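You operate a simulated robot arm through the tools that you are given. There is no shell and no other tool.

The job below is to be done with a simulated two-armed robot. You get a single attempt, and the scene is never put back.

TASK
Reset the peel tester, pull the clamped strip and set the press's time dial by the chart.
Fine: press reset once, before the pull; then lever up and grip open, the board stays clamped.

Only the result counts: the job must be done as asked and must still hold three seconds after the hand-in. Knocking over, shifting, dropping, spilling or breaking anything else fails it.

THE ROBOT
Two 6-joint arms with two-finger grippers on one trunk, on a base that drives. Base frame: it is fixed to the floor where the robot stands at the start and does not move with it; the origin is under the middle of the robot, x ahead of it, y to its left, z up; the surface under the hand at the start is at about z = 800. Lengths are in mm, angles in rad, forces in N, time in s.
The left shoulder is at the start at [30, 178, 1163], the right one opposite. With the tool pointing down near the work surface each hand reaches from about 580 to 720 mm from the robot's upright axis, wherever it stands, measured 20 degrees to its own side. Places, roughly: board [500, 1250, 750]; board clamp [600, 300, 800]; grip knob [700, 200, 900]; heat dial [500, 500, 900]; pull lever [700, 100, 1000]; reset key [500, 100, 800]; span knob [700, 200, 1200]; time dial [600, 500, 900]. Payload 2.54 kg a hand.
Tool frame (each hand has its own): the origin (TCP) lies between the finger pads and is the grasp point; the fingertips stand 30 mm ahead of it; z points along the fingers, y is the line along which they close. Largest opening 116 mm; the body of the gripper starts 95 mm behind the TCP.
Orientation is that of the tool frame in the base frame, as a unit quaternion [x, y, z, w]. With the fingers straight down and closing along the base's y, the tool's x points along the base's -x, its y along +y and its z along -z.

THE INTERFACE
- The arms move only by the tool step_arm. It takes "left_targets", "right_targets" or both (then of equal length, played together; a hand with none holds still); each is a list of rows, each an object (a shift or turn left out is 0, a gripper value left out holds the last) with "rot": the turn, a rotation vector about the base's x, y, z in units of 180 degrees (1.0 is 180 degrees), a list of three; "slide": the shift along the base's x, y, z in units of 150 mm (1.0 is 150 mm), a list of three; "fingers": the opening, from 0 (shut) to 1 (fully open). In form: [{"rot": [rx, ry, rz], "slide": [x, y, z], "fingers": fingers}, ...]. A call has 1 to 20 rows; each row is the pose to reach, as a shift and turn from the pose commanded when the call began. A call with a number of a shift or a turn outside -1 to 1 is refused whole. Each row takes 0.2 s and may step no farther than 50 mm and 0.15 rad from the row before; otherwise, or with a gripper value out of range, the whole call is refused. Where a pose cannot be reached the arm comes as near as it can. A force on the tool above 70 N (or 10 N above the force at the start of the call, whichever is more), or a blocked arm, ends the call early, and 0.2 s more pass. Each finger travels about 153 mm/s and halts on what it meets, pressing with about 38 N; the grip force reading is that of the motor and also rises with nothing between the fingers. The clock runs only during rows and for 0.2 s after the last one: add rows that repeat a pose to give the fingers time. It gives the time, the measured TCP pose, the force on the tool (base axes), the opening and the grip force at its end, in the units of the frame above (readings bear some noise), with the torque about the TCP (base axes, N m) and any sound that the robot's microphone picked up, and new pictures: "pictures" is both (left out), scene, wrist or none (wrist: the cameras of the hands that moved).
- Cameras (640 x 400 px; columns grow to the right, rows downward): "scene" is now at [31.4, 39.6, 1889.5]; the picture's right is [0.43, -0.90, 0.00], its down [-0.70, -0.33, -0.63] and it looks along [0.57, 0.27, -0.77] (base axes); focal length 254 px, centre (320, 200). "left" rides on the left gripper at [69, 15, -122] in its tool frame; the picture's right is [-0.22, 0.98, 0.00], its down [-0.83, -0.18, -0.53] and it looks along [-0.52, -0.12, 0.85] (tool axes); focal length 251 px, centre (320, 200). "right" rides on the right gripper at [69, -15, -122] in its tool frame; the picture's right is [0.21, 0.98, 0.00], its down [-0.83, 0.18, -0.53] and it looks along [-0.52, 0.11, 0.85] (tool axes); focal length 251 px, centre (320, 200). There is no depth. A picture from a camera that has moved, and an enlarged one, comes with that camera's place and axes in the base frame and with its lens. The place of the scene camera against the robot may be out by one fixed shift of up to 18 mm in any direction.
- lift_body(by): slides the trunk up (or, below 0, down) by that many mm; the arms and the scene camera ride with it, the base frame stays. It gives what a move gives, with no picture.
- drive_base(legs): drives the robot by 1 to 6 legs, each [ahead, left, turn to the left] in mm, mm and rad, along the robot's own axes; the way and the turn of a leg run together, so that a leg with both is an arc; at most 1500 mm and 3.142 rad a leg. The arms and the cameras ride along, it lands a little off, and it stops where it bumps. It gives what a move gives, and a new picture of the scene camera.
- pan_tilt(pan, tilt): turns the head with the scene camera to pan (to the left, within 2.496 rad either way) and tilt (down, from -0.506 to 1.204), counted from straight ahead of the robot. It gives what a move gives, and a new picture of the scene camera.
- zoom(camera, box): a new picture of the part [left, top, right, bottom] of that camera's present view, enlarged. No time passes.
- finish_job(): hands the job in; it is judged then, once.

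Nothing tells you exact positions but the pictures and the camera data. Unless the task says otherwise, let go and move clear before handing in.

The tools are called by a JSON object that holds its "method" and its "body". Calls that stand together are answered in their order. step_arm: Moves the arms, as the interface text tells. Its arguments: {"type":"object","properties":{"left_targets":{"type":"array","items":{"type":"object","properties":{"rot":{"type":"array","items":{"type":"number"}},"slide":{"type":"array","items":{"type":"number"}},"fingers":{"type":"number"}}}},"right_targets":{"type":"array","items":{"type":"object","properties":{"rot":{"type":"array","items":{"type":"number"}},"slide":{"type":"array","items":{"type":"number"}},"fingers":{"type":"number"}}}},"pictures":{"type":"string","enum":["both","scene","wrist","none"]}},"required":[]} The other tools are called the same way: lift_body (by) slides the trunk up or down; drive_base (legs) drives the base; pan_tilt (pan, tilt) turns the head that bears the scene camera; zoom (camera, box) takes an enlarged picture of a part of a camera's view; finish_job () hands the job in.

At the start:

```text
clock: 0.0
left_eef_pos: [413.7, 405.0, 1306.5]
left_orientation: [0.0, 1.0, 0.0, 0.001]
left_contact_force: [0.2, 0.5, -0.1]
left_ft_torque: [-0.01, -0.01, -0.02]
left_grip_width: 116.2
left_grasp_force: 0.1
right_eef_pos: [429.3, -33.2, 1254.2]
right_orientation: [0.0, 1.0, 0.0, 0.0]
right_contact_force: [0.4, -0.6, 0.2]
right_ft_torque: [0.02, -0.04, -0.01]
right_grip_width: 116.0
right_grasp_force: 0.0
trunk travel left (down, up): [-375.0, 165.0]
robot x, y, heading: [0.8, 2.1, -0.003]
head pan, tilt: [0.442, 0.887]
```

scene: 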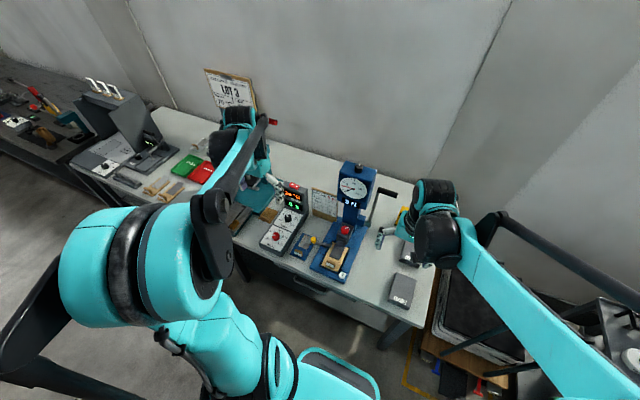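
right: 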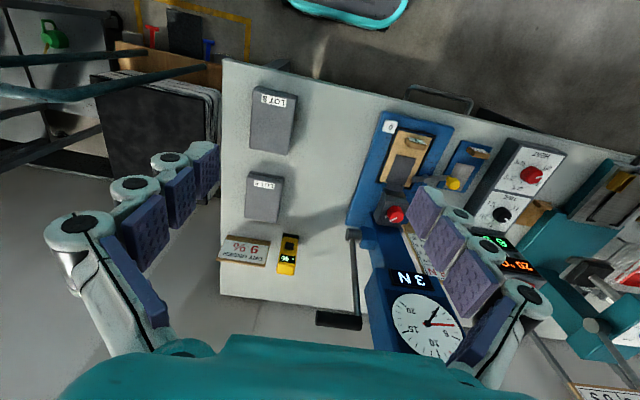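
left: 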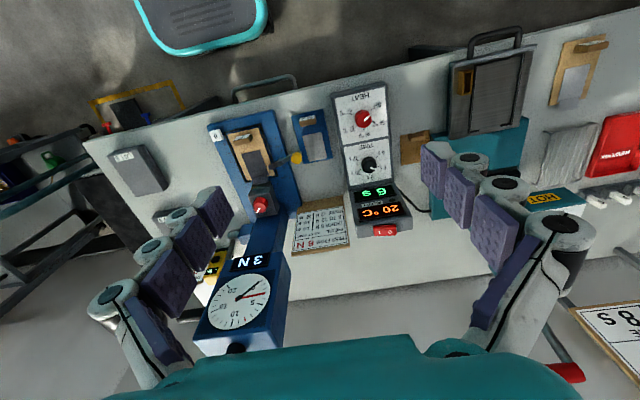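

I see a bench with a blue peel tester (gauge, lever, red knob, clamped board), a heat/time control box, and charts. I'll zoom in to read the details before moving.

{"method": "zoom", "body": {"camera": "scene", "box": [240, 150, 420, 290]}}

{"method": "zoom", "body": {"camera": "left", "box": [190, 70, 430, 250]}}

{"method": "zoom", "body": {"camera": "left", "box": [180, 180, 360, 360]}}

{"method": "zoom", "body": {"camera": "right", "box": [330, 100, 550, 250]}}

{"method": "zoom", "body": {"camera": "right", "box": [210, 200, 370, 340]}}

{"method": "zoom", "body": {"camera": "scene", "box": [190, 60, 280, 120]}}

```text
2.86 times, centred on (330, 220) of scene
camera zoom: at [31.4, 39.6, 1889.5], right [0.43, -0.9, 0.0], down [-0.7, -0.33, -0.63], along [0.57, 0.27, -0.77], focal length 725 px, centre (291, 143)
```

zoom: 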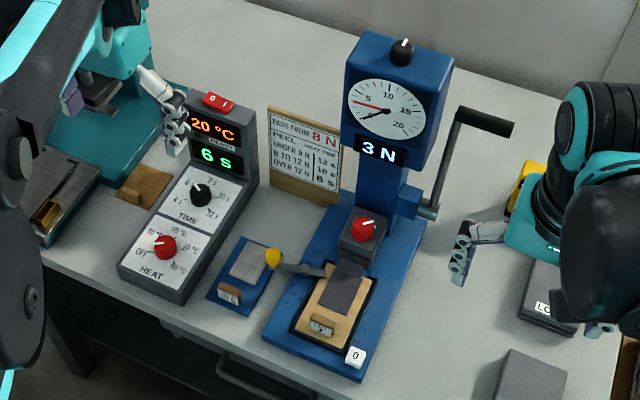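

```text
2.22 times, centred on (310, 160) of left
camera zoom: at [345.1, 419.5, 1427.5], right [0.22, 0.98, 0.0], down [0.83, -0.18, 0.53], along [0.52, -0.12, -0.84], focal length 559 px, centre (342, 289)
```

zoom: 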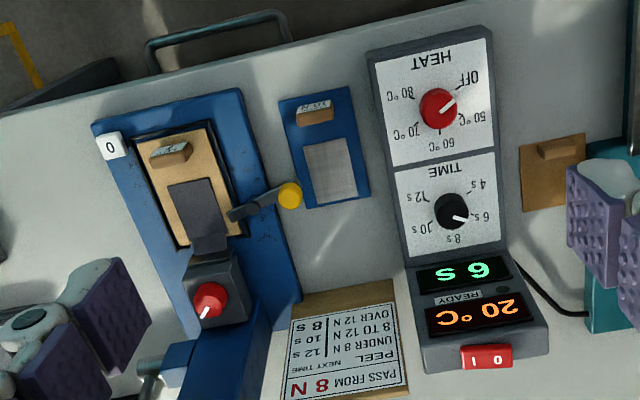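

```text
2.22 times, centred on (270, 270) of left
camera zoom: at [345.1, 419.5, 1427.5], right [0.22, 0.98, 0.0], down [0.83, -0.18, 0.53], along [0.52, -0.12, -0.84], focal length 559 px, centre (431, 44)
```

zoom: 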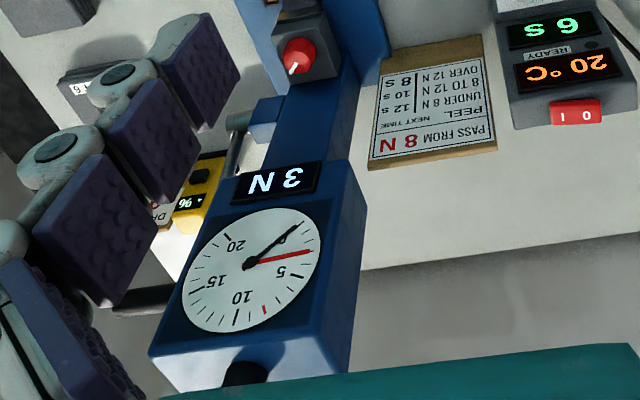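

```text
2.67 times, centred on (440, 175) of right
camera zoom: at [359.8, -46.3, 1374.9], right [-0.21, 0.98, 0.0], down [0.83, 0.18, 0.53], along [0.52, 0.11, -0.85], focal length 670 px, centre (0, 267)
```

zoom: 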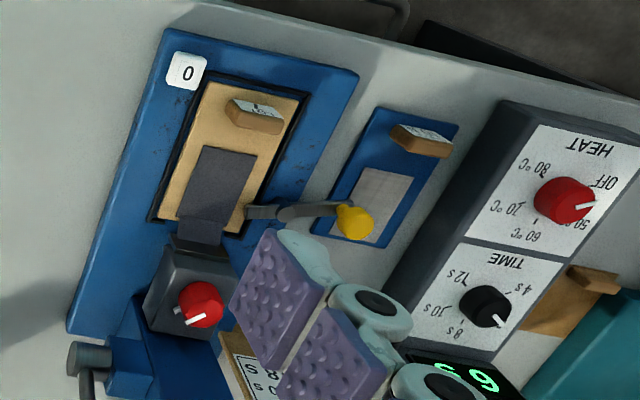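

```text
2.86 times, centred on (290, 270) of right
camera zoom: at [359.8, -46.3, 1374.9], right [-0.21, 0.98, 0.0], down [0.83, 0.18, 0.53], along [0.52, 0.11, -0.85], focal length 718 px, centre (406, 0)
```

zoom: 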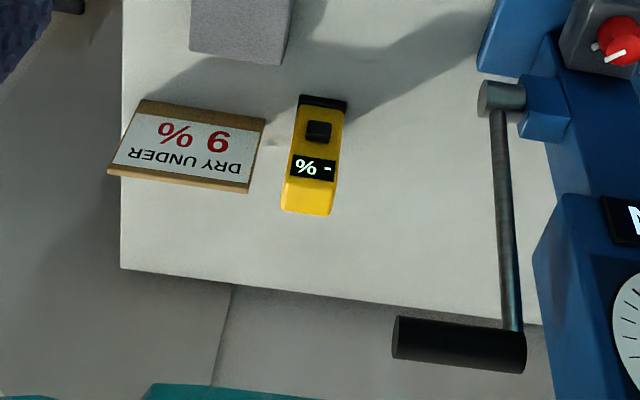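

```text
6.67 times, centred on (235, 90) of scene
camera zoom: at [31.4, 39.6, 1889.5], right [0.43, -0.9, 0.0], down [-0.7, -0.33, -0.63], along [0.57, 0.27, -0.77], focal length 1692 px, centre (887, 933)
```

zoom: 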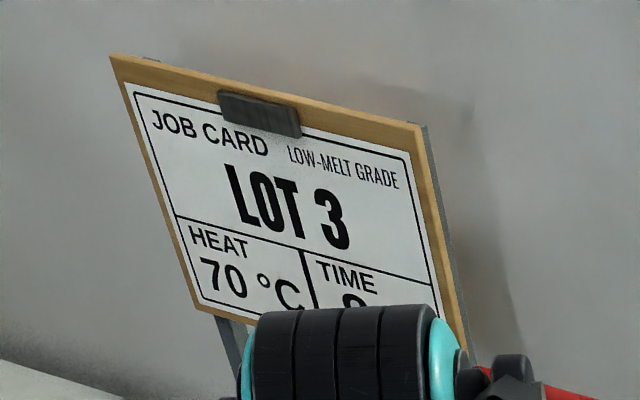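

I've triangulated the main parts: reset key ≈[477,130,839], grip knob ≈[651,193,902], lever handle ≈[800,87,1081] with pivot ≈[761,127,862], and time dial ≈[625,481,855]. Next I'll drive left so the right hand can serve the tester and the left hand the time dial.

{"method": "drive_base", "body": {"legs": [[0, 270, 0]]}}

{"method": "pan_tilt", "body": {"pan": -0.15, "tilt": 0.85}}

{"method": "zoom", "body": {"camera": "right", "box": [160, 60, 480, 340]}}

```text
clock: 1.9
left_eef_pos: [416.3, 675.3, 1306.6]
left_orientation: [0.001, 1.0, 0.0, 0.0]
left_contact_force: [-0.3, -0.6, 0.5]
left_ft_torque: [-0.01, -0.01, -0.01]
left_grip_width: 115.8
left_grasp_force: 0.0
right_eef_pos: [429.4, 239.0, 1253.0]
right_orientation: [0.003, 1.0, 0.0, 0.0]
right_contact_force: [-0.1, -0.3, 1.5]
right_ft_torque: [-0.02, -0.02, -0.01]
right_grip_width: 115.6
right_grasp_force: 0.0
trunk travel left (down, up): [-375.0, 165.0]
robot x, y, heading: [-1.9, 271.6, -0.002]
head pan, tilt: [0.442, 0.887]
camera scene: at [31.8, 311.2, 1889.6], right [0.43, -0.91, 0.0], down [-0.7, -0.33, -0.63], along [0.57, 0.27, -0.77], focal length 254 px, centre (320, 200)
```

scene: 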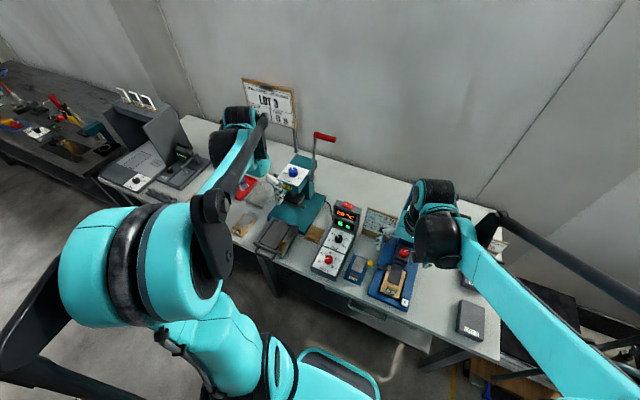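

```text
clock: 2.9
left_eef_pos: [415.4, 676.7, 1306.8]
left_orientation: [0.003, 1.0, 0.0, 0.001]
left_contact_force: [0.1, 0.1, -1.4]
left_ft_torque: [0.0, -0.01, 0.02]
left_grip_width: 115.8
left_grasp_force: 0.1
right_eef_pos: [428.9, 238.9, 1253.5]
right_orientation: [0.002, 1.0, 0.0, 0.0]
right_contact_force: [0.5, 0.7, -0.9]
right_ft_torque: [-0.02, 0.02, -0.03]
right_grip_width: 116.1
right_grasp_force: 0.0
trunk travel left (down, up): [-375.0, 165.0]
robot x, y, heading: [1.8, 270.4, -0.001]
head pan, tilt: [-0.15, 0.85]
camera scene: at [40.0, 266.7, 1892.3], right [-0.15, -0.99, 0.0], down [-0.74, 0.11, -0.66], along [0.65, -0.1, -0.75], focal length 254 px, centre (320, 200)
```

scene: 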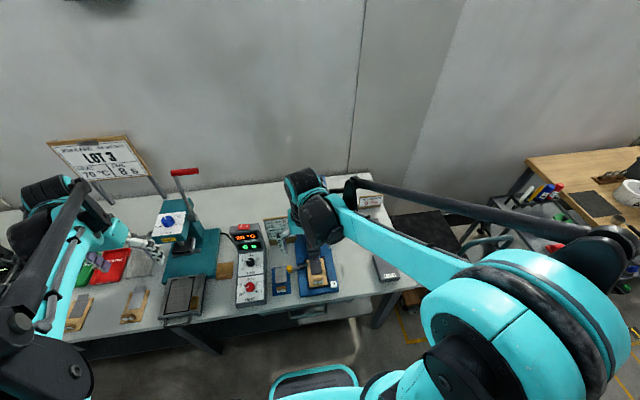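

```text
1.43 times, centred on (320, 200) of right
camera zoom: at [360.0, 224.2, 1374.9], right [-0.21, 0.98, 0.0], down [0.83, 0.18, 0.53], along [0.52, 0.11, -0.85], focal length 359 px, centre (320, 200)
```

zoom: 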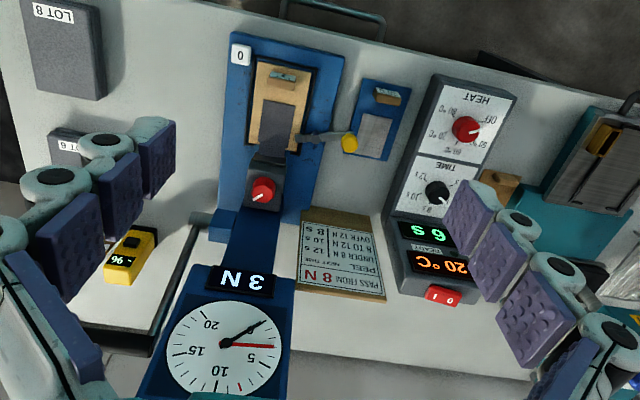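

The tester, chart, and control box are clear in view. The reset key is a bit close for the right hand, so I'll check the space behind before backing up slightly.

{"method": "pan_tilt", "body": {"pan": 2.4, "tilt": 0.9}}

{"method": "pan_tilt", "body": {"pan": -2.4, "tilt": 0.9}}

```text
clock: 5.2
left_eef_pos: [414.8, 676.7, 1305.7]
left_orientation: [0.003, 1.0, 0.0, 0.0]
left_contact_force: [0.4, -1.2, 0.1]
left_ft_torque: [-0.04, 0.01, 0.02]
left_grip_width: 115.9
left_grasp_force: 0.2
right_eef_pos: [430.3, 239.1, 1252.4]
right_orientation: [0.002, 1.0, -0.001, 0.001]
right_contact_force: [-0.9, 0.0, 0.8]
right_ft_torque: [0.01, 0.03, 0.01]
right_grip_width: 115.8
right_grasp_force: 0.0
trunk travel left (down, up): [-375.0, 165.0]
robot x, y, heading: [1.0, 268.4, -0.003]
head pan, tilt: [2.4, 0.901]
camera scene: at [-92.7, 330.0, 1888.5], right [0.68, 0.74, 0.0], down [0.58, -0.53, -0.62], along [-0.46, 0.42, -0.78], focal length 254 px, centre (320, 200)
```

scene: 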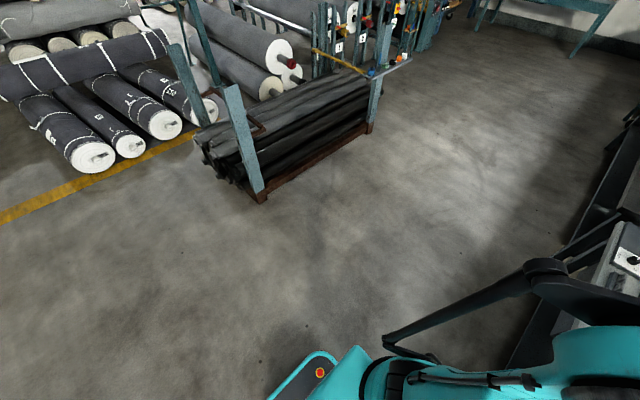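

```text
clock: 9.0
left_eef_pos: [413.5, 676.4, 1305.7]
left_orientation: [0.001, 1.0, 0.0, 0.001]
left_contact_force: [-0.2, 0.7, -1.0]
left_ft_torque: [0.0, -0.02, -0.01]
left_grip_width: 115.9
left_grasp_force: 0.1
right_eef_pos: [428.8, 239.2, 1252.9]
right_orientation: [0.001, 1.0, 0.0, -0.001]
right_contact_force: [0.3, -1.1, 0.1]
right_ft_torque: [0.0, -0.01, -0.01]
right_grip_width: 115.9
right_grasp_force: 0.0
trunk travel left (down, up): [-375.0, 165.0]
robot x, y, heading: [0.6, 271.7, -0.004]
head pan, tilt: [-2.4, 0.901]
camera scene: at [-93.0, 228.0, 1888.5], right [-0.67, 0.74, 0.0], down [0.58, 0.53, -0.62], along [-0.46, -0.42, -0.78], focal length 254 px, centre (320, 200)
```

scene: 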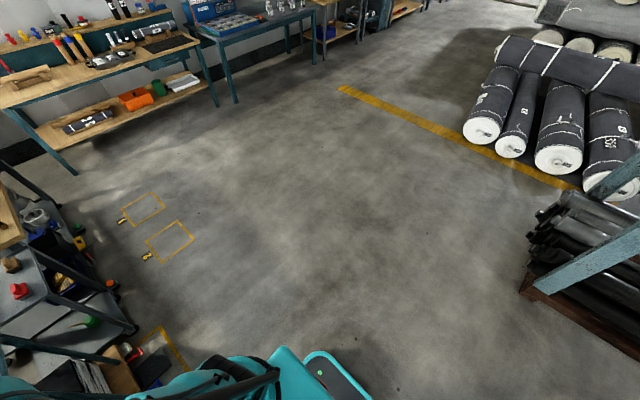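

The floor behind is clear. I'll back off about 130 mm, shift left 60 mm, and look again.

{"method": "drive_base", "body": {"legs": [[-130, 60, 0]]}}

{"method": "pan_tilt", "body": {"pan": -0.1, "tilt": 0.8}}

{"method": "step_arm", "body": {"right_targets": [{"slide": [0.1, -0.1, -0.2], "fingers": 0.6}, {"slide": [0.2, -0.2, -0.4], "fingers": 0.2}, {"slide": [0.3, -0.3, -0.6], "fingers": 0}, {"slide": [0.4, -0.4, -0.8], "fingers": 0}, {"slide": [0.5, -0.5, -0.9], "fingers": 0}, {"slide": [0.6, -0.6, -1.0], "fingers": 0}, {"slide": [0.7, -0.7, -1.0], "fingers": 0}, {"slide": [0.8, -0.8, -1.0], "fingers": 0}], "pictures": "both"}}

```text
clock: 10.4
left_eef_pos: [283.1, 735.3, 1306.7]
left_orientation: [0.002, 1.0, 0.0, -0.001]
left_contact_force: [0.6, -0.2, -0.8]
left_ft_torque: [-0.04, 0.01, 0.06]
left_grip_width: 116.2
left_grasp_force: 0.0
right_eef_pos: [297.1, 297.9, 1253.7]
right_orientation: [0.002, 1.0, 0.0, 0.0]
right_contact_force: [0.0, -0.6, 0.3]
right_ft_torque: [0.01, 0.01, 0.01]
right_grip_width: 115.9
right_grasp_force: 0.0
trunk travel left (down, up): [-375.0, 165.0]
robot x, y, heading: [-132.9, 335.1, -0.006]
head pan, tilt: [-2.4, 0.901]
camera scene: at [-223.7, 287.7, 1888.5], right [-0.67, 0.74, 0.0], down [0.58, 0.53, -0.62], along [-0.46, -0.42, -0.78], focal length 254 px, centre (320, 200)
```

scene: 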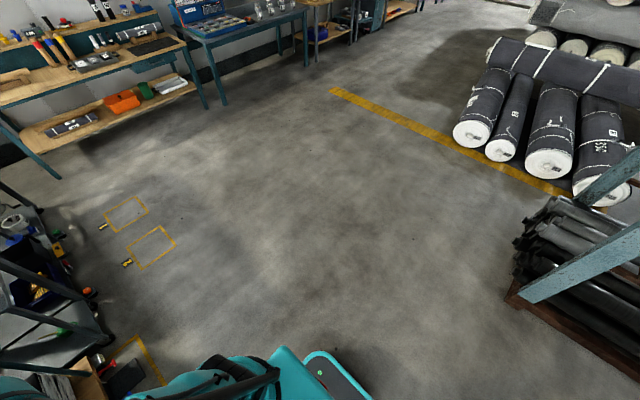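

```text
clock: 12.5
left_eef_pos: [282.8, 735.8, 1306.4]
left_orientation: [0.002, 1.0, 0.0, 0.0]
left_contact_force: [-0.7, -0.3, 0.0]
left_ft_torque: [0.0, -0.02, -0.01]
left_grip_width: 116.0
left_grasp_force: 0.0
right_eef_pos: [296.9, 298.3, 1253.1]
right_orientation: [0.001, 1.0, 0.0, 0.0]
right_contact_force: [-0.6, 0.5, -0.8]
right_ft_torque: [0.01, -0.01, 0.0]
right_grip_width: 116.1
right_grasp_force: 0.1
trunk travel left (down, up): [-375.0, 165.0]
robot x, y, heading: [-128.5, 333.4, 0.0]
head pan, tilt: [-0.099, 0.799]
camera scene: at [-88.4, 330.6, 1896.3], right [-0.1, -0.99, 0.0], down [-0.71, 0.07, -0.7], along [0.69, -0.07, -0.72], focal length 254 px, centre (320, 200)
```

scene: 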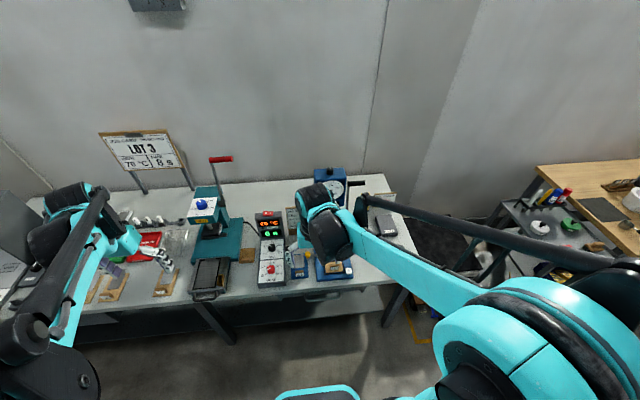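

```text
clock: 14.3
left_eef_pos: [285.2, 735.6, 1306.3]
left_orientation: [0.001, 1.0, 0.0, 0.0]
left_contact_force: [0.4, 0.0, 0.5]
left_ft_torque: [0.0, 0.03, -0.03]
left_grip_width: 116.2
left_grasp_force: 0.1
right_eef_pos: [418.1, 178.6, 1103.1]
right_orientation: [0.001, 1.0, 0.0, 0.0]
right_contact_force: [0.9, 0.4, 1.6]
right_ft_torque: [-0.01, 0.04, -0.01]
right_grip_width: 0.0
right_grasp_force: 28.6
trunk travel left (down, up): [-375.0, 165.0]
robot x, y, heading: [-131.4, 328.5, -0.005]
head pan, tilt: [-0.099, 0.799]
camera scene: at [-87.2, 329.9, 1896.3], right [-0.1, -0.99, 0.0], down [-0.71, 0.07, -0.7], along [0.69, -0.07, -0.72], focal length 254 px, centre (320, 200)
camera right: at [349.7, 163.6, 1224.8], right [-0.21, 0.98, 0.0], down [0.83, 0.18, 0.53], along [0.52, 0.11, -0.85], focal length 251 px, centre (320, 200)
```

scene: 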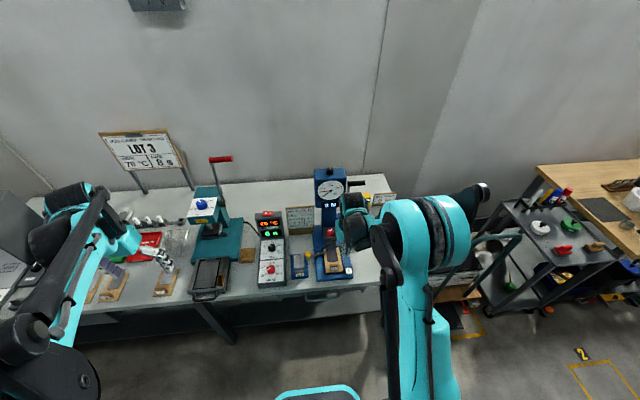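
right: 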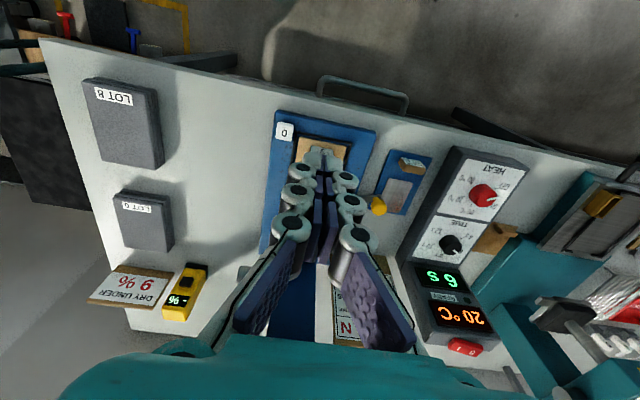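

The key re-measures at about [475,132,839]. I'll bring the closed right fingertips to a point above it and check.

{"method": "step_arm", "body": {"right_targets": [{"slide": [0.1, -0.08, -0.2]}, {"slide": [0.2, -0.16, -0.45]}, {"slide": [0.3, -0.24, -0.7]}, {"slide": [0.386, -0.31, -0.95]}, {"slide": [0.386, -0.31, -0.95]}], "pictures": "both"}}

{"method": "zoom", "body": {"camera": "right", "box": [200, 80, 440, 230]}}

{"method": "zoom", "body": {"camera": "scene", "box": [260, 150, 420, 300]}}

```text
clock: 15.5
left_eef_pos: [281.9, 736.4, 1306.1]
left_orientation: [0.002, 1.0, 0.0, 0.001]
left_contact_force: [0.2, 0.0, 0.4]
left_ft_torque: [-0.01, -0.01, -0.04]
left_grip_width: 116.3
left_grasp_force: 0.0
right_eef_pos: [474.8, 132.4, 962.1]
right_orientation: [0.002, 1.0, 0.0, 0.001]
right_contact_force: [-0.1, 0.0, 0.4]
right_ft_torque: [0.02, -0.04, 0.0]
right_grip_width: 0.0
right_grasp_force: 28.8
trunk travel left (down, up): [-375.0, 165.0]
robot x, y, heading: [-133.9, 329.9, -0.004]
head pan, tilt: [-0.099, 0.799]
camera scene: at [-89.8, 331.3, 1896.4], right [-0.1, -0.99, 0.0], down [-0.71, 0.07, -0.7], along [0.69, -0.07, -0.72], focal length 254 px, centre (320, 200)
camera right: at [406.1, 117.3, 1083.9], right [-0.21, 0.98, 0.0], down [0.83, 0.18, 0.53], along [0.52, 0.11, -0.85], focal length 251 px, centre (320, 200)
```

scene: 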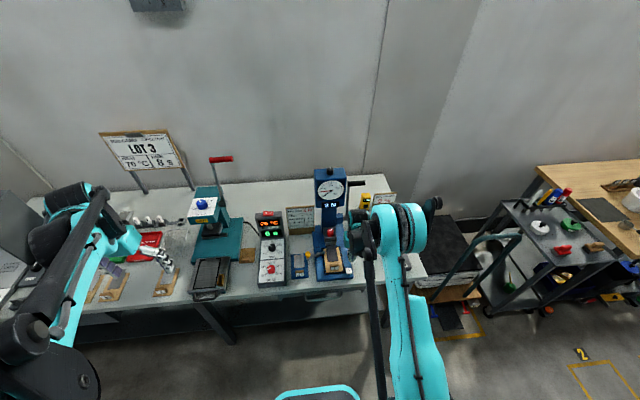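
right: 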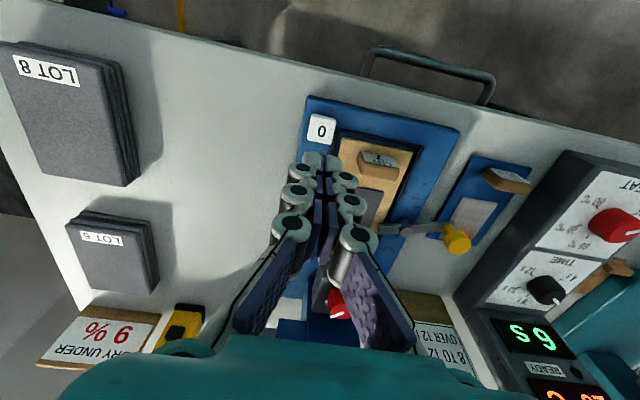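

```text
2.67 times, centred on (320, 155) of right
camera zoom: at [406.1, 117.3, 1083.9], right [-0.21, 0.98, 0.0], down [0.83, 0.18, 0.53], along [0.52, 0.11, -0.85], focal length 670 px, centre (320, 320)
```

zoom: 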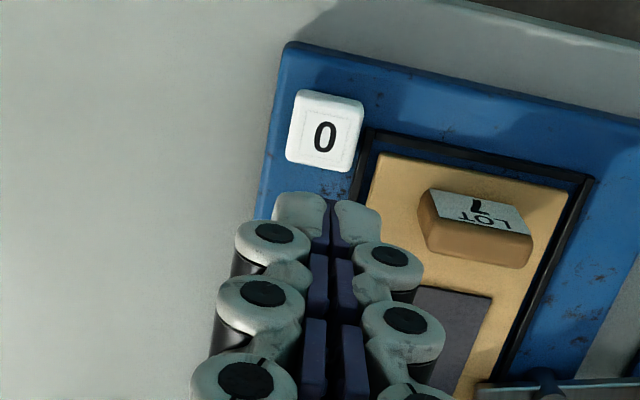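

```text
2.67 times, centred on (340, 225) of scene
camera zoom: at [-89.8, 331.3, 1896.4], right [-0.1, -0.99, 0.0], down [-0.71, 0.07, -0.7], along [0.69, -0.07, -0.72], focal length 677 px, centre (267, 133)
```

zoom: 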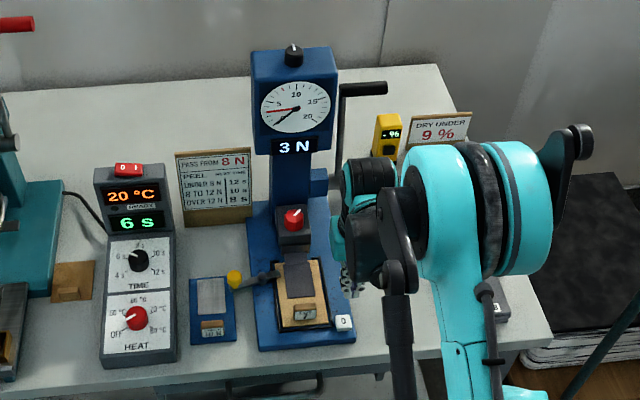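

The fingertips are right above the key. I'll come down to just over it, then press in small steps.

{"method": "step_arm", "body": {"right_targets": [{"slide": [0.01, 0.007, -0.2]}, {"slide": [0.01, 0.007, -0.4]}, {"slide": [0.01, 0.007, -0.52]}, {"slide": [0.01, 0.007, -0.58]}, {"slide": [0.01, 0.007, -0.58]}], "pictures": "wrist"}}

{"method": "zoom", "body": {"camera": "right", "box": [200, 80, 440, 230]}}

```text
clock: 16.7
left_eef_pos: [284.3, 735.9, 1305.9]
left_orientation: [0.002, 1.0, 0.0, 0.0]
left_contact_force: [0.0, 0.5, 0.2]
left_ft_torque: [0.0, 0.0, 0.05]
left_grip_width: 116.2
left_grasp_force: 0.0
right_eef_pos: [475.7, 132.8, 872.6]
right_orientation: [0.002, 1.0, 0.0, 0.0]
right_contact_force: [0.1, -0.4, -0.5]
right_ft_torque: [-0.03, -0.02, -0.02]
right_grip_width: 0.2
right_grasp_force: 28.8
trunk travel left (down, up): [-375.0, 165.0]
robot x, y, heading: [-130.5, 333.4, -0.0]
head pan, tilt: [-0.099, 0.799]
camera right: at [407.8, 118.7, 994.9], right [-0.21, 0.98, 0.0], down [0.83, 0.18, 0.53], along [0.52, 0.11, -0.85], focal length 251 px, centre (320, 200)
```

right: 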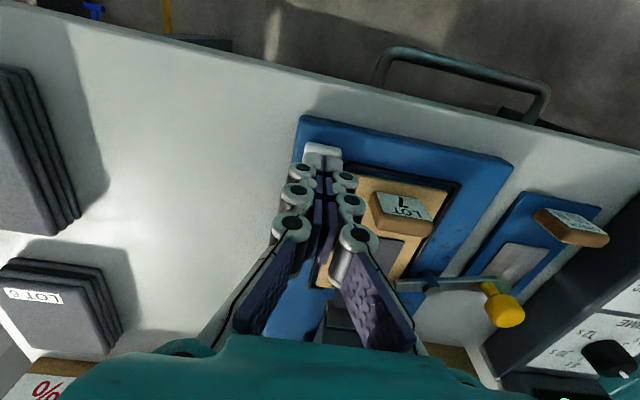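

```text
2.67 times, centred on (320, 155) of right
camera zoom: at [407.8, 118.7, 994.9], right [-0.21, 0.98, 0.0], down [0.83, 0.18, 0.53], along [0.52, 0.11, -0.85], focal length 670 px, centre (320, 320)
```

zoom: 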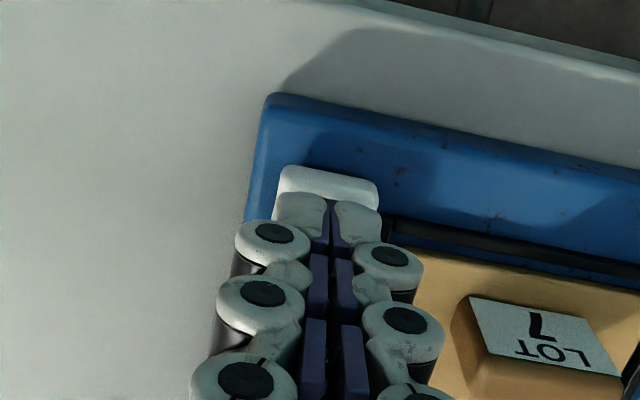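

The tips are just above the key. I'll press it slowly, then come straight back up.

{"method": "step_arm", "body": {"right_targets": [{"slide": [0, 0, -0.013]}, {"slide": [0, 0, -0.027]}, {"slide": [0, 0, -0.04]}], "pictures": "none"}}

```text
clock: 17.5
left_eef_pos: [282.9, 736.2, 1306.2]
left_orientation: [0.001, 1.0, 0.0, 0.001]
left_contact_force: [0.4, -0.6, 0.8]
left_ft_torque: [0.02, -0.03, 0.02]
left_grip_width: 116.1
left_grasp_force: 0.0
right_eef_pos: [476.3, 134.1, 867.1]
right_orientation: [0.002, 1.0, 0.0, 0.0]
right_contact_force: [-0.3, -0.7, -0.1]
right_ft_torque: [0.01, -0.04, -0.01]
right_grip_width: 0.1
right_grasp_force: 28.5
trunk travel left (down, up): [-375.0, 165.0]
robot x, y, heading: [-131.4, 331.5, 0.001]
head pan, tilt: [-0.099, 0.799]
```

{"method": "step_arm", "body": {"right_targets": [{"slide": [0, 0, -0.013]}, {"slide": [0, 0, -0.027]}, {"slide": [0, 0, -0.04]}], "pictures": "none"}}

{"method": "zoom", "body": {"camera": "scene", "box": [300, 160, 380, 220]}}

```text
clock: 18.3
left_eef_pos: [283.9, 736.1, 1306.3]
left_orientation: [0.002, 1.0, -0.001, 0.001]
left_contact_force: [-0.9, -0.2, -0.4]
left_ft_torque: [0.01, -0.02, -0.02]
left_grip_width: 116.1
left_grasp_force: 0.0
right_eef_pos: [477.6, 132.4, 862.3]
right_orientation: [0.002, 1.0, 0.0, -0.001]
right_contact_force: [0.6, 0.1, 0.6]
right_ft_torque: [0.02, 0.02, 0.0]
right_grip_width: 6.1
right_grasp_force: 28.4
trunk travel left (down, up): [-375.0, 165.0]
robot x, y, heading: [-133.3, 335.3, -0.001]
head pan, tilt: [-0.099, 0.799]
```

```text
6.67 times, centred on (340, 190) of scene
camera zoom: at [-88.3, 330.6, 1896.4], right [-0.1, -0.99, 0.0], down [-0.71, 0.07, -0.7], along [0.69, -0.07, -0.72], focal length 1692 px, centre (187, 267)
```

zoom: 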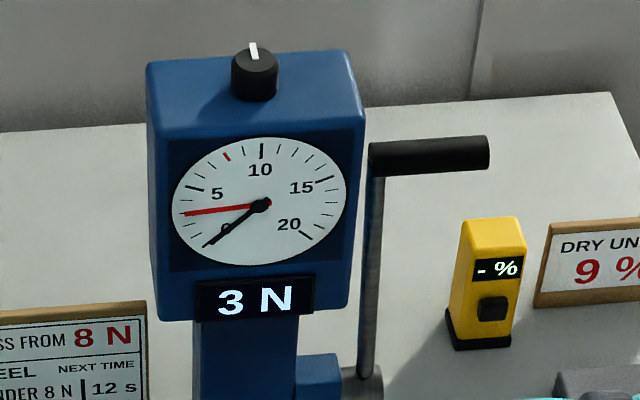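

The finger gap reads 6 mm, which is odd, so I'll look closely before pressing further.

{"method": "zoom", "body": {"camera": "right", "box": [260, 100, 380, 220]}}

{"method": "step_arm", "body": {"right_targets": [{"slide": [0, 0, 0]}], "pictures": "none"}}

```text
3.33 times, centred on (320, 160) of right
camera zoom: at [408.3, 118.3, 983.6], right [-0.21, 0.98, 0.0], down [0.83, 0.18, 0.53], along [0.52, 0.11, -0.85], focal length 838 px, centre (320, 333)
```

zoom: 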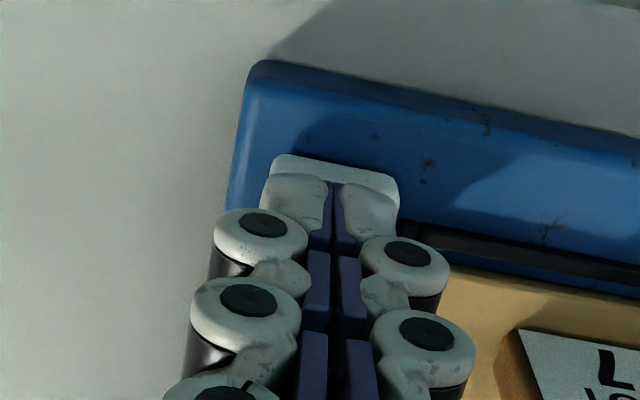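

```text
clock: 18.7
left_eef_pos: [283.7, 735.8, 1306.7]
left_orientation: [0.002, 1.0, 0.0, 0.0]
left_contact_force: [-0.8, 0.9, -0.2]
left_ft_torque: [0.0, 0.05, 0.0]
left_grip_width: 116.1
left_grasp_force: 0.0
right_eef_pos: [476.6, 131.9, 860.9]
right_orientation: [0.002, 1.0, 0.0, 0.0]
right_contact_force: [1.0, 0.7, 0.9]
right_ft_torque: [0.02, 0.0, -0.03]
right_grip_width: 6.2
right_grasp_force: 28.2
trunk travel left (down, up): [-375.0, 165.0]
robot x, y, heading: [-131.7, 331.7, -0.003]
head pan, tilt: [-0.099, 0.799]
```

{"method": "step_arm", "body": {"right_targets": [{"slide": [0, 0, -0.013]}], "pictures": "wrist"}}

{"method": "zoom", "body": {"camera": "scene", "box": [300, 160, 380, 220]}}

{"method": "zoom", "body": {"camera": "scene", "box": [310, 230, 390, 290]}}

```text
clock: 19.1
left_eef_pos: [283.3, 736.5, 1305.2]
left_orientation: [0.002, 1.0, 0.0, 0.001]
left_contact_force: [0.8, 1.0, 0.3]
left_ft_torque: [0.01, -0.03, -0.01]
left_grip_width: 116.1
left_grasp_force: 0.1
right_eef_pos: [477.1, 131.8, 858.9]
right_orientation: [0.002, 1.0, 0.0, 0.0]
right_contact_force: [-0.9, 0.0, 2.0]
right_ft_torque: [-0.03, -0.01, 0.01]
right_grip_width: 5.8
right_grasp_force: 28.3
trunk travel left (down, up): [-375.0, 165.0]
robot x, y, heading: [-131.2, 332.6, -0.002]
head pan, tilt: [-0.099, 0.799]
camera right: at [408.3, 118.3, 981.9], right [-0.21, 0.98, 0.0], down [0.83, 0.18, 0.53], along [0.52, 0.11, -0.85], focal length 251 px, centre (320, 200)
```

right: 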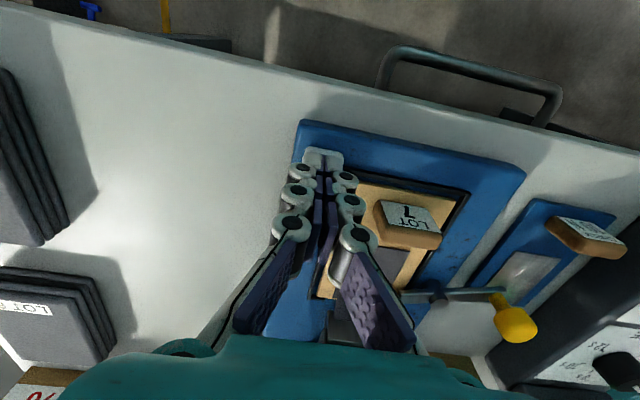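

```text
6.67 times, centred on (340, 190) of scene
camera zoom: at [-88.5, 330.5, 1896.4], right [-0.1, -0.99, 0.0], down [-0.71, 0.07, -0.7], along [0.69, -0.07, -0.72], focal length 1692 px, centre (187, 267)
```

zoom: 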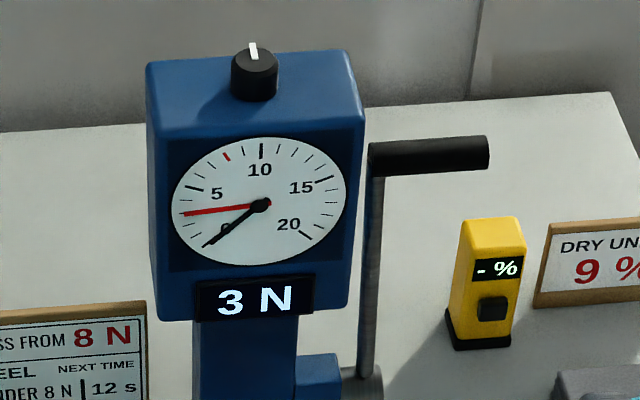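

```text
6.67 times, centred on (350, 260) of scene
camera zoom: at [-88.5, 330.5, 1896.4], right [-0.1, -0.99, 0.0], down [-0.71, 0.07, -0.7], along [0.69, -0.07, -0.72], focal length 1692 px, centre (120, -200)
```

zoom: 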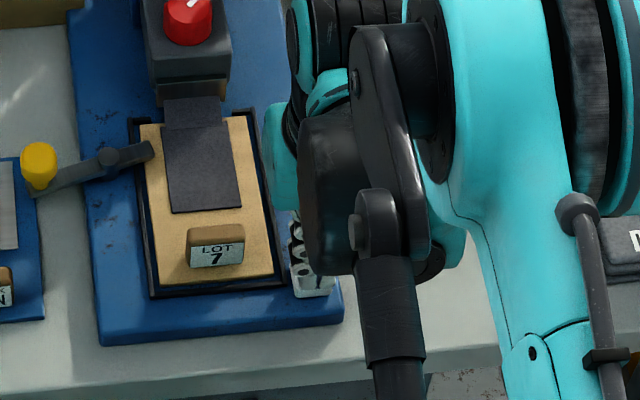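

Force is rising gently (2 N), so the key is travelling. I'll go on pressing in 2 mm steps.

{"method": "step_arm", "body": {"right_targets": [{"slide": [0, 0, -0.013]}], "pictures": "none"}}

{"method": "zoom", "body": {"camera": "scene", "box": [300, 160, 380, 220]}}

```text
clock: 19.5
left_eef_pos: [284.0, 736.6, 1306.4]
left_orientation: [0.002, 1.0, 0.0, 0.001]
left_contact_force: [0.0, 0.4, -0.8]
left_ft_torque: [-0.01, -0.03, 0.0]
left_grip_width: 115.9
left_grasp_force: 0.1
right_eef_pos: [477.5, 132.7, 859.5]
right_orientation: [0.002, 1.0, 0.0, 0.0]
right_contact_force: [0.5, -1.2, 2.7]
right_ft_torque: [-0.05, 0.01, 0.0]
right_grip_width: 6.0
right_grasp_force: 28.7
trunk travel left (down, up): [-375.0, 165.0]
robot x, y, heading: [-128.9, 333.2, -0.002]
head pan, tilt: [-0.099, 0.799]
heard: click
```

```text
6.67 times, centred on (340, 190) of scene
camera zoom: at [-88.2, 330.4, 1896.4], right [-0.1, -0.99, 0.0], down [-0.71, 0.07, -0.7], along [0.69, -0.07, -0.72], focal length 1692 px, centre (187, 267)
```

zoom: 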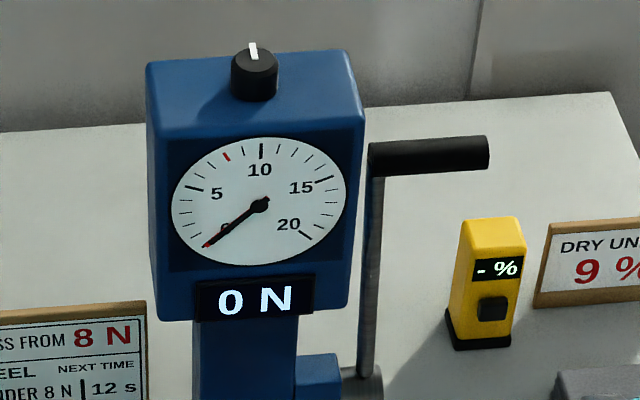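

The reset clicked and the display now reads 0 N with the red hand at zero. I'll lift straight off, move back and right, and turn the right hand 90° so its fingers close fore-and-aft for the lever.

{"method": "step_arm", "body": {"right_targets": [{"slide": [0, 0, 0.15]}, {"slide": [0, 0, 0.4]}, {"slide": [0, 0, 0.7]}, {"slide": [0, -0.05, 0.95], "rot": [0, 0, 0.045]}, {"slide": [0, -0.1, 1.0], "rot": [0, 0, 0.09]}, {"slide": [0, -0.15, 1.0], "rot": [0, 0, 0.135]}, {"slide": [0, -0.2, 1.0], "rot": [0, 0, 0.18]}, {"slide": [0, -0.25, 1.0], "rot": [0, 0, 0.225]}, {"slide": [0, -0.3, 1.0], "rot": [0, 0, 0.27]}, {"slide": [0, -0.35, 1.0], "rot": [0, 0, 0.315]}, {"slide": [0, -0.4, 1.0], "rot": [0, 0, 0.36]}, {"slide": [0, -0.45, 1.0], "rot": [0, 0, 0.405]}, {"slide": [0, -0.48, 1.0], "rot": [0, 0, 0.45]}, {"slide": [0, -0.48, 1.0], "rot": [0, 0, 0.5]}, {"slide": [0, -0.48, 1.0], "rot": [0, 0, 0.5]}], "pictures": "both"}}

```text
refused: row 14 steps farther than a row can; nothing moved
```

{"method": "step_arm", "body": {"right_targets": [{"slide": [0, 0, 0.15]}, {"slide": [0, 0, 0.4]}, {"slide": [0, 0, 0.7]}, {"slide": [0, -0.05, 0.95], "rot": [0, 0, 0.045]}, {"slide": [0, -0.1, 1.0], "rot": [0, 0, 0.09]}, {"slide": [0, -0.15, 1.0], "rot": [0, 0, 0.135]}, {"slide": [0, -0.2, 1.0], "rot": [0, 0, 0.18]}, {"slide": [0, -0.25, 1.0], "rot": [0, 0, 0.225]}, {"slide": [0, -0.3, 1.0], "rot": [0, 0, 0.27]}, {"slide": [0, -0.35, 1.0], "rot": [0, 0, 0.315]}, {"slide": [0, -0.4, 1.0], "rot": [0, 0, 0.36]}, {"slide": [0, -0.45, 1.0], "rot": [0, 0, 0.405]}, {"slide": [0, -0.48, 1.0], "rot": [0, 0, 0.45]}, {"slide": [0, -0.48, 1.0], "rot": [0, 0, 0.48]}, {"slide": [0, -0.48, 1.0], "rot": [0, 0, 0.5]}], "pictures": "both"}}

{"method": "zoom", "body": {"camera": "scene", "box": [250, 150, 450, 290]}}

```text
clock: 22.7
left_eef_pos: [282.8, 736.2, 1305.1]
left_orientation: [0.001, 1.0, 0.0, 0.001]
left_contact_force: [-0.3, 0.6, -0.4]
left_ft_torque: [0.01, -0.03, 0.01]
left_grip_width: 115.9
left_grasp_force: 0.1
right_eef_pos: [476.9, 62.3, 1008.4]
right_orientation: [-0.706, 0.708, 0.0, -0.001]
right_contact_force: [0.1, 0.4, 1.1]
right_ft_torque: [-0.01, 0.0, 0.02]
right_grip_width: 0.1
right_grasp_force: 28.3
trunk travel left (down, up): [-375.0, 165.0]
robot x, y, heading: [-128.2, 327.4, -0.003]
head pan, tilt: [-0.099, 0.799]
camera scene: at [-88.2, 330.4, 1896.3], right [-0.1, -0.99, 0.0], down [-0.71, 0.07, -0.7], along [0.69, -0.07, -0.72], focal length 254 px, centre (320, 200)
camera right: at [492.6, -7.0, 1130.1], right [-0.98, -0.21, 0.0], down [-0.18, 0.83, 0.53], along [-0.11, 0.52, -0.85], focal length 251 px, centre (320, 200)
```

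scene: 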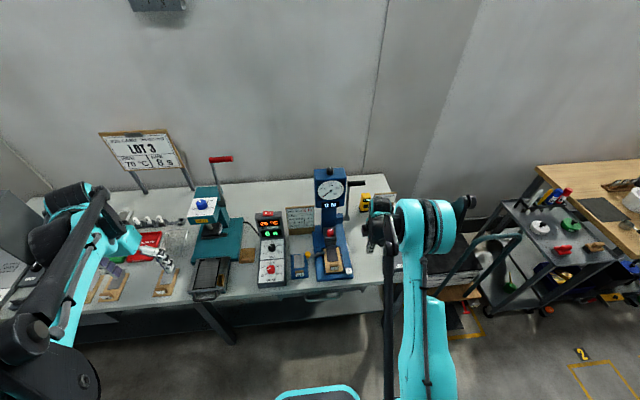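
right: 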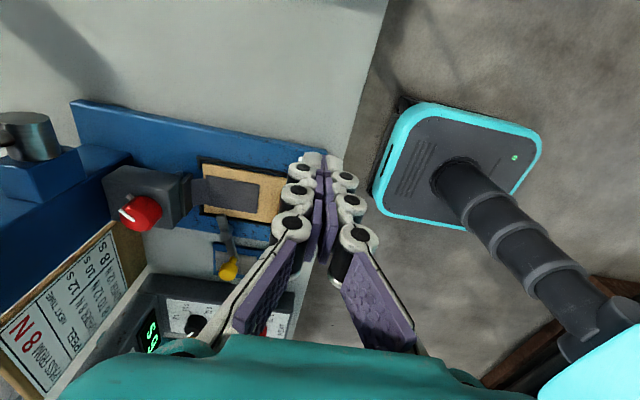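

```text
2.86 times, centred on (350, 220) of scene
camera zoom: at [-88.2, 330.4, 1896.3], right [-0.1, -0.99, 0.0], down [-0.71, 0.07, -0.7], along [0.69, -0.07, -0.72], focal length 725 px, centre (234, 143)
```

zoom: 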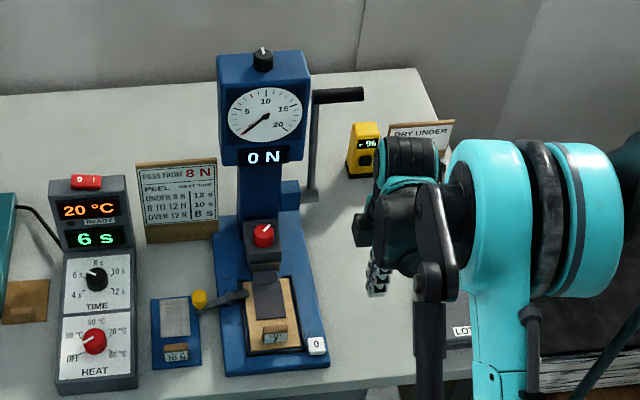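

The key is back up and the gauge reads 0 N. I'll drive forward and to the right so the right shoulder is in line with the lever, clear of the gauge head, and look at the handle.

{"method": "drive_base", "body": {"legs": [[110, -95, 0]]}}

{"method": "step_arm", "body": {"right_targets": [{"rot": [0, -0.045, 0], "slide": [0, 0, 0.1]}, {"rot": [0, -0.09, 0], "slide": [0, 0, 0.2]}, {"rot": [0, -0.135, 0], "slide": [0, 0, 0.3]}, {"rot": [0, -0.18, 0], "slide": [0, 0, 0.4]}, {"rot": [0, -0.225, 0], "slide": [0, 0, 0.5]}, {"rot": [0, -0.25, 0], "slide": [0, 0, 0.5], "fingers": 0.6}, {"rot": [0, -0.25, 0], "slide": [0, 0, 0.5], "fingers": 0.6}, {"rot": [0, -0.25, 0], "slide": [0, 0, 0.5], "fingers": 0.6}], "pictures": "both"}}

{"method": "zoom", "body": {"camera": "scene", "box": [200, 120, 440, 290]}}

```text
clock: 24.1
left_eef_pos: [396.6, 639.4, 1306.3]
left_orientation: [0.003, 1.0, 0.0, 0.001]
left_contact_force: [-0.6, -0.5, -0.3]
left_ft_torque: [0.0, -0.02, 0.0]
left_grip_width: 116.0
left_grasp_force: 0.1
right_eef_pos: [589.5, -34.7, 1006.9]
right_orientation: [-0.705, 0.709, 0.001, 0.0]
right_contact_force: [0.1, 0.4, 1.4]
right_ft_torque: [0.01, 0.01, -0.01]
right_grip_width: 0.2
right_grasp_force: 28.3
trunk travel left (down, up): [-375.0, 165.0]
robot x, y, heading: [-15.4, 238.2, -0.005]
head pan, tilt: [-0.099, 0.799]
camera scene: at [24.2, 234.9, 1896.4], right [-0.1, -0.99, 0.0], down [-0.71, 0.07, -0.7], along [0.69, -0.07, -0.72], focal length 254 px, centre (320, 200)
```

scene: 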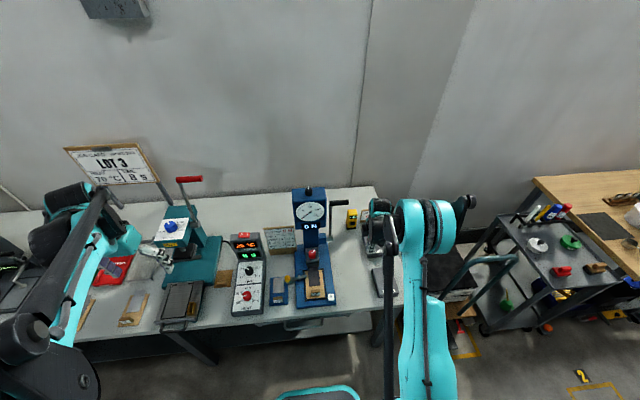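

```text
clock: 25.9
left_eef_pos: [396.0, 640.2, 1306.3]
left_orientation: [0.003, 1.0, 0.0, 0.001]
left_contact_force: [0.3, -0.5, 0.3]
left_ft_torque: [0.05, 0.03, 0.03]
left_grip_width: 116.2
left_grasp_force: 0.0
right_eef_pos: [595.1, -36.8, 1087.6]
right_orientation: [-0.652, 0.655, -0.269, 0.27]
right_contact_force: [0.4, 0.0, 0.3]
right_ft_torque: [0.05, -0.01, -0.01]
right_grip_width: 69.5
right_grasp_force: 0.0
right hand out of reach, approached as far as the arm can: row 6, 7, 8
trunk travel left (down, up): [-375.0, 165.0]
robot x, y, heading: [-18.7, 240.6, 0.004]
head pan, tilt: [-0.099, 0.799]
camera scene: at [24.3, 234.8, 1896.3], right [-0.1, -0.99, 0.0], down [-0.71, 0.07, -0.7], along [0.69, -0.07, -0.72], focal length 254 px, centre (320, 200)
camera right: at [519.7, -104.2, 1185.6], right [-0.69, -0.21, -0.69], down [-0.5, 0.83, 0.25], along [0.52, 0.52, -0.68], focal length 251 px, centre (320, 200)
```

scene: 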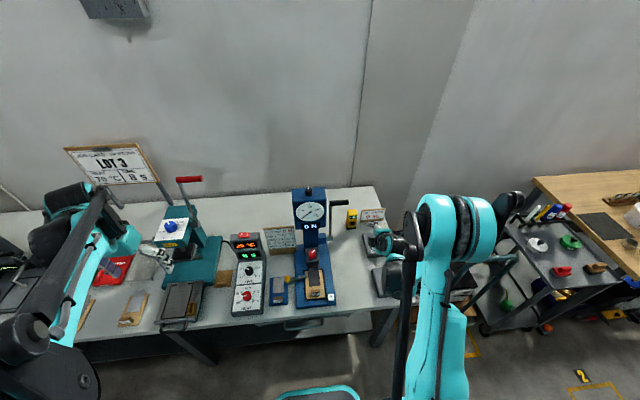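
right: 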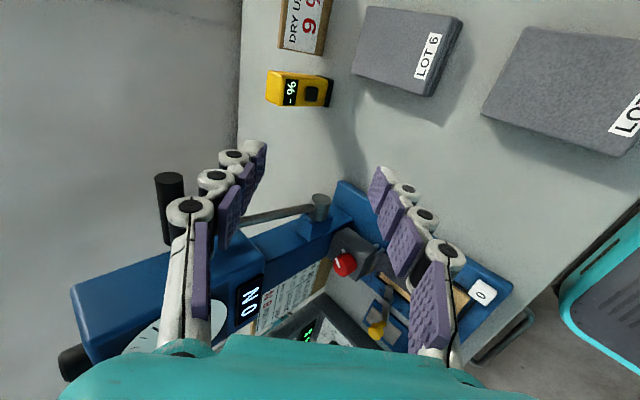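

```text
2.35 times, centred on (320, 205) of scene
camera zoom: at [24.3, 234.8, 1896.3], right [-0.1, -0.99, 0.0], down [-0.71, 0.07, -0.7], along [0.69, -0.07, -0.72], focal length 597 px, centre (320, 188)
```

zoom: 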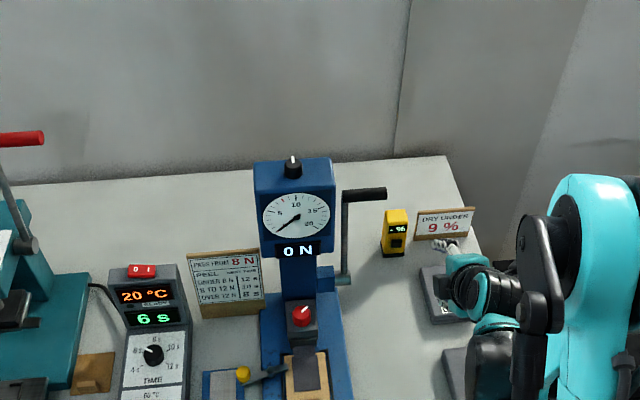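

The wrist-camera triangulation puts the handle's outer end at ≈[752,32,1117] and the pivot at ≈[721,97,917], so the lever arm is about 200 mm. The 45° pose is near the arm's inner limit, so I'll raise the trunk, back off a bit, and dry-run the arc beside the handle.

{"method": "lift_body", "body": {"by": 160}}

{"method": "drive_base", "body": {"legs": [[-35, 0, 0]]}}

```text
clock: 27.7
left_eef_pos: [396.4, 639.8, 1465.8]
left_orientation: [0.003, 1.0, 0.0, 0.001]
left_contact_force: [0.1, 0.3, -0.1]
left_ft_torque: [-0.02, -0.02, 0.0]
left_grip_width: 116.0
left_grasp_force: 0.0
right_eef_pos: [593.9, -35.5, 1248.9]
right_orientation: [-0.652, 0.655, -0.269, 0.271]
right_contact_force: [0.0, 0.5, 0.0]
right_ft_torque: [0.03, -0.02, 0.0]
right_grip_width: 69.5
right_grasp_force: 0.0
trunk travel left (down, up): [-535.0, 5.0]
robot x, y, heading: [-15.7, 236.2, -0.002]
head pan, tilt: [-0.099, 0.799]
```

```text
clock: 28.5
left_eef_pos: [370.8, 640.3, 1463.0]
left_orientation: [0.001, 1.0, -0.001, -0.002]
left_contact_force: [0.4, 0.3, -1.1]
left_ft_torque: [0.0, 0.13, -0.01]
left_grip_width: 115.9
left_grasp_force: 0.0
right_eef_pos: [567.6, -35.0, 1245.3]
right_orientation: [-0.653, 0.656, -0.267, 0.268]
right_contact_force: [1.3, -0.2, 0.1]
right_ft_torque: [0.03, 0.04, 0.03]
right_grip_width: 69.5
right_grasp_force: 0.1
trunk travel left (down, up): [-535.0, 5.0]
robot x, y, heading: [-50.3, 233.5, -0.003]
head pan, tilt: [-0.099, 0.799]
camera scene: at [0.5, 234.9, 2056.0], right [-0.1, -0.99, 0.0], down [-0.72, 0.07, -0.69], along [0.69, -0.07, -0.72], focal length 254 px, centre (320, 200)
```

scene: 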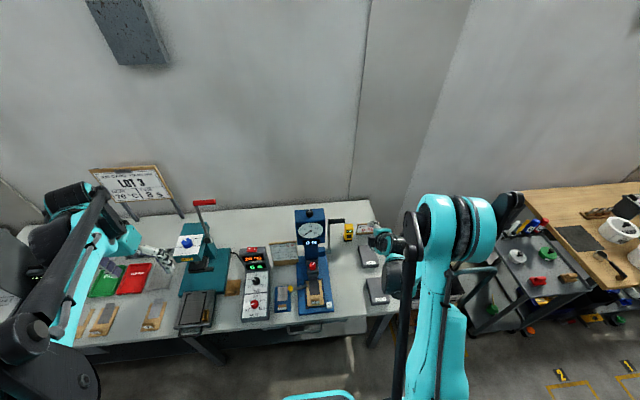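

{"method": "step_arm", "body": {"right_targets": [{"slide": [0.2, 0, -0.16]}, {"slide": [0.4, 0, -0.32]}, {"slide": [0.6, 0, -0.48]}, {"slide": [0.8, 0, -0.64]}, {"slide": [1.0, 0, -0.8]}, {"slide": [1.0, 0, -0.8]}], "pictures": "none"}}

```text
clock: 29.9
left_eef_pos: [361.9, 641.8, 1466.3]
left_orientation: [0.003, 1.0, 0.0, 0.002]
left_contact_force: [-1.0, 0.1, -0.2]
left_ft_torque: [-0.02, -0.02, 0.0]
left_grip_width: 115.9
left_grasp_force: 0.1
right_eef_pos: [710.2, -36.9, 1131.3]
right_orientation: [-0.653, 0.654, -0.269, 0.271]
right_contact_force: [-0.7, 0.4, 0.2]
right_ft_torque: [-0.02, 0.03, 0.01]
right_grip_width: 69.8
right_grasp_force: 0.0
trunk travel left (down, up): [-535.0, 5.0]
robot x, y, heading: [-54.5, 233.3, -0.007]
head pan, tilt: [-0.099, 0.799]
```

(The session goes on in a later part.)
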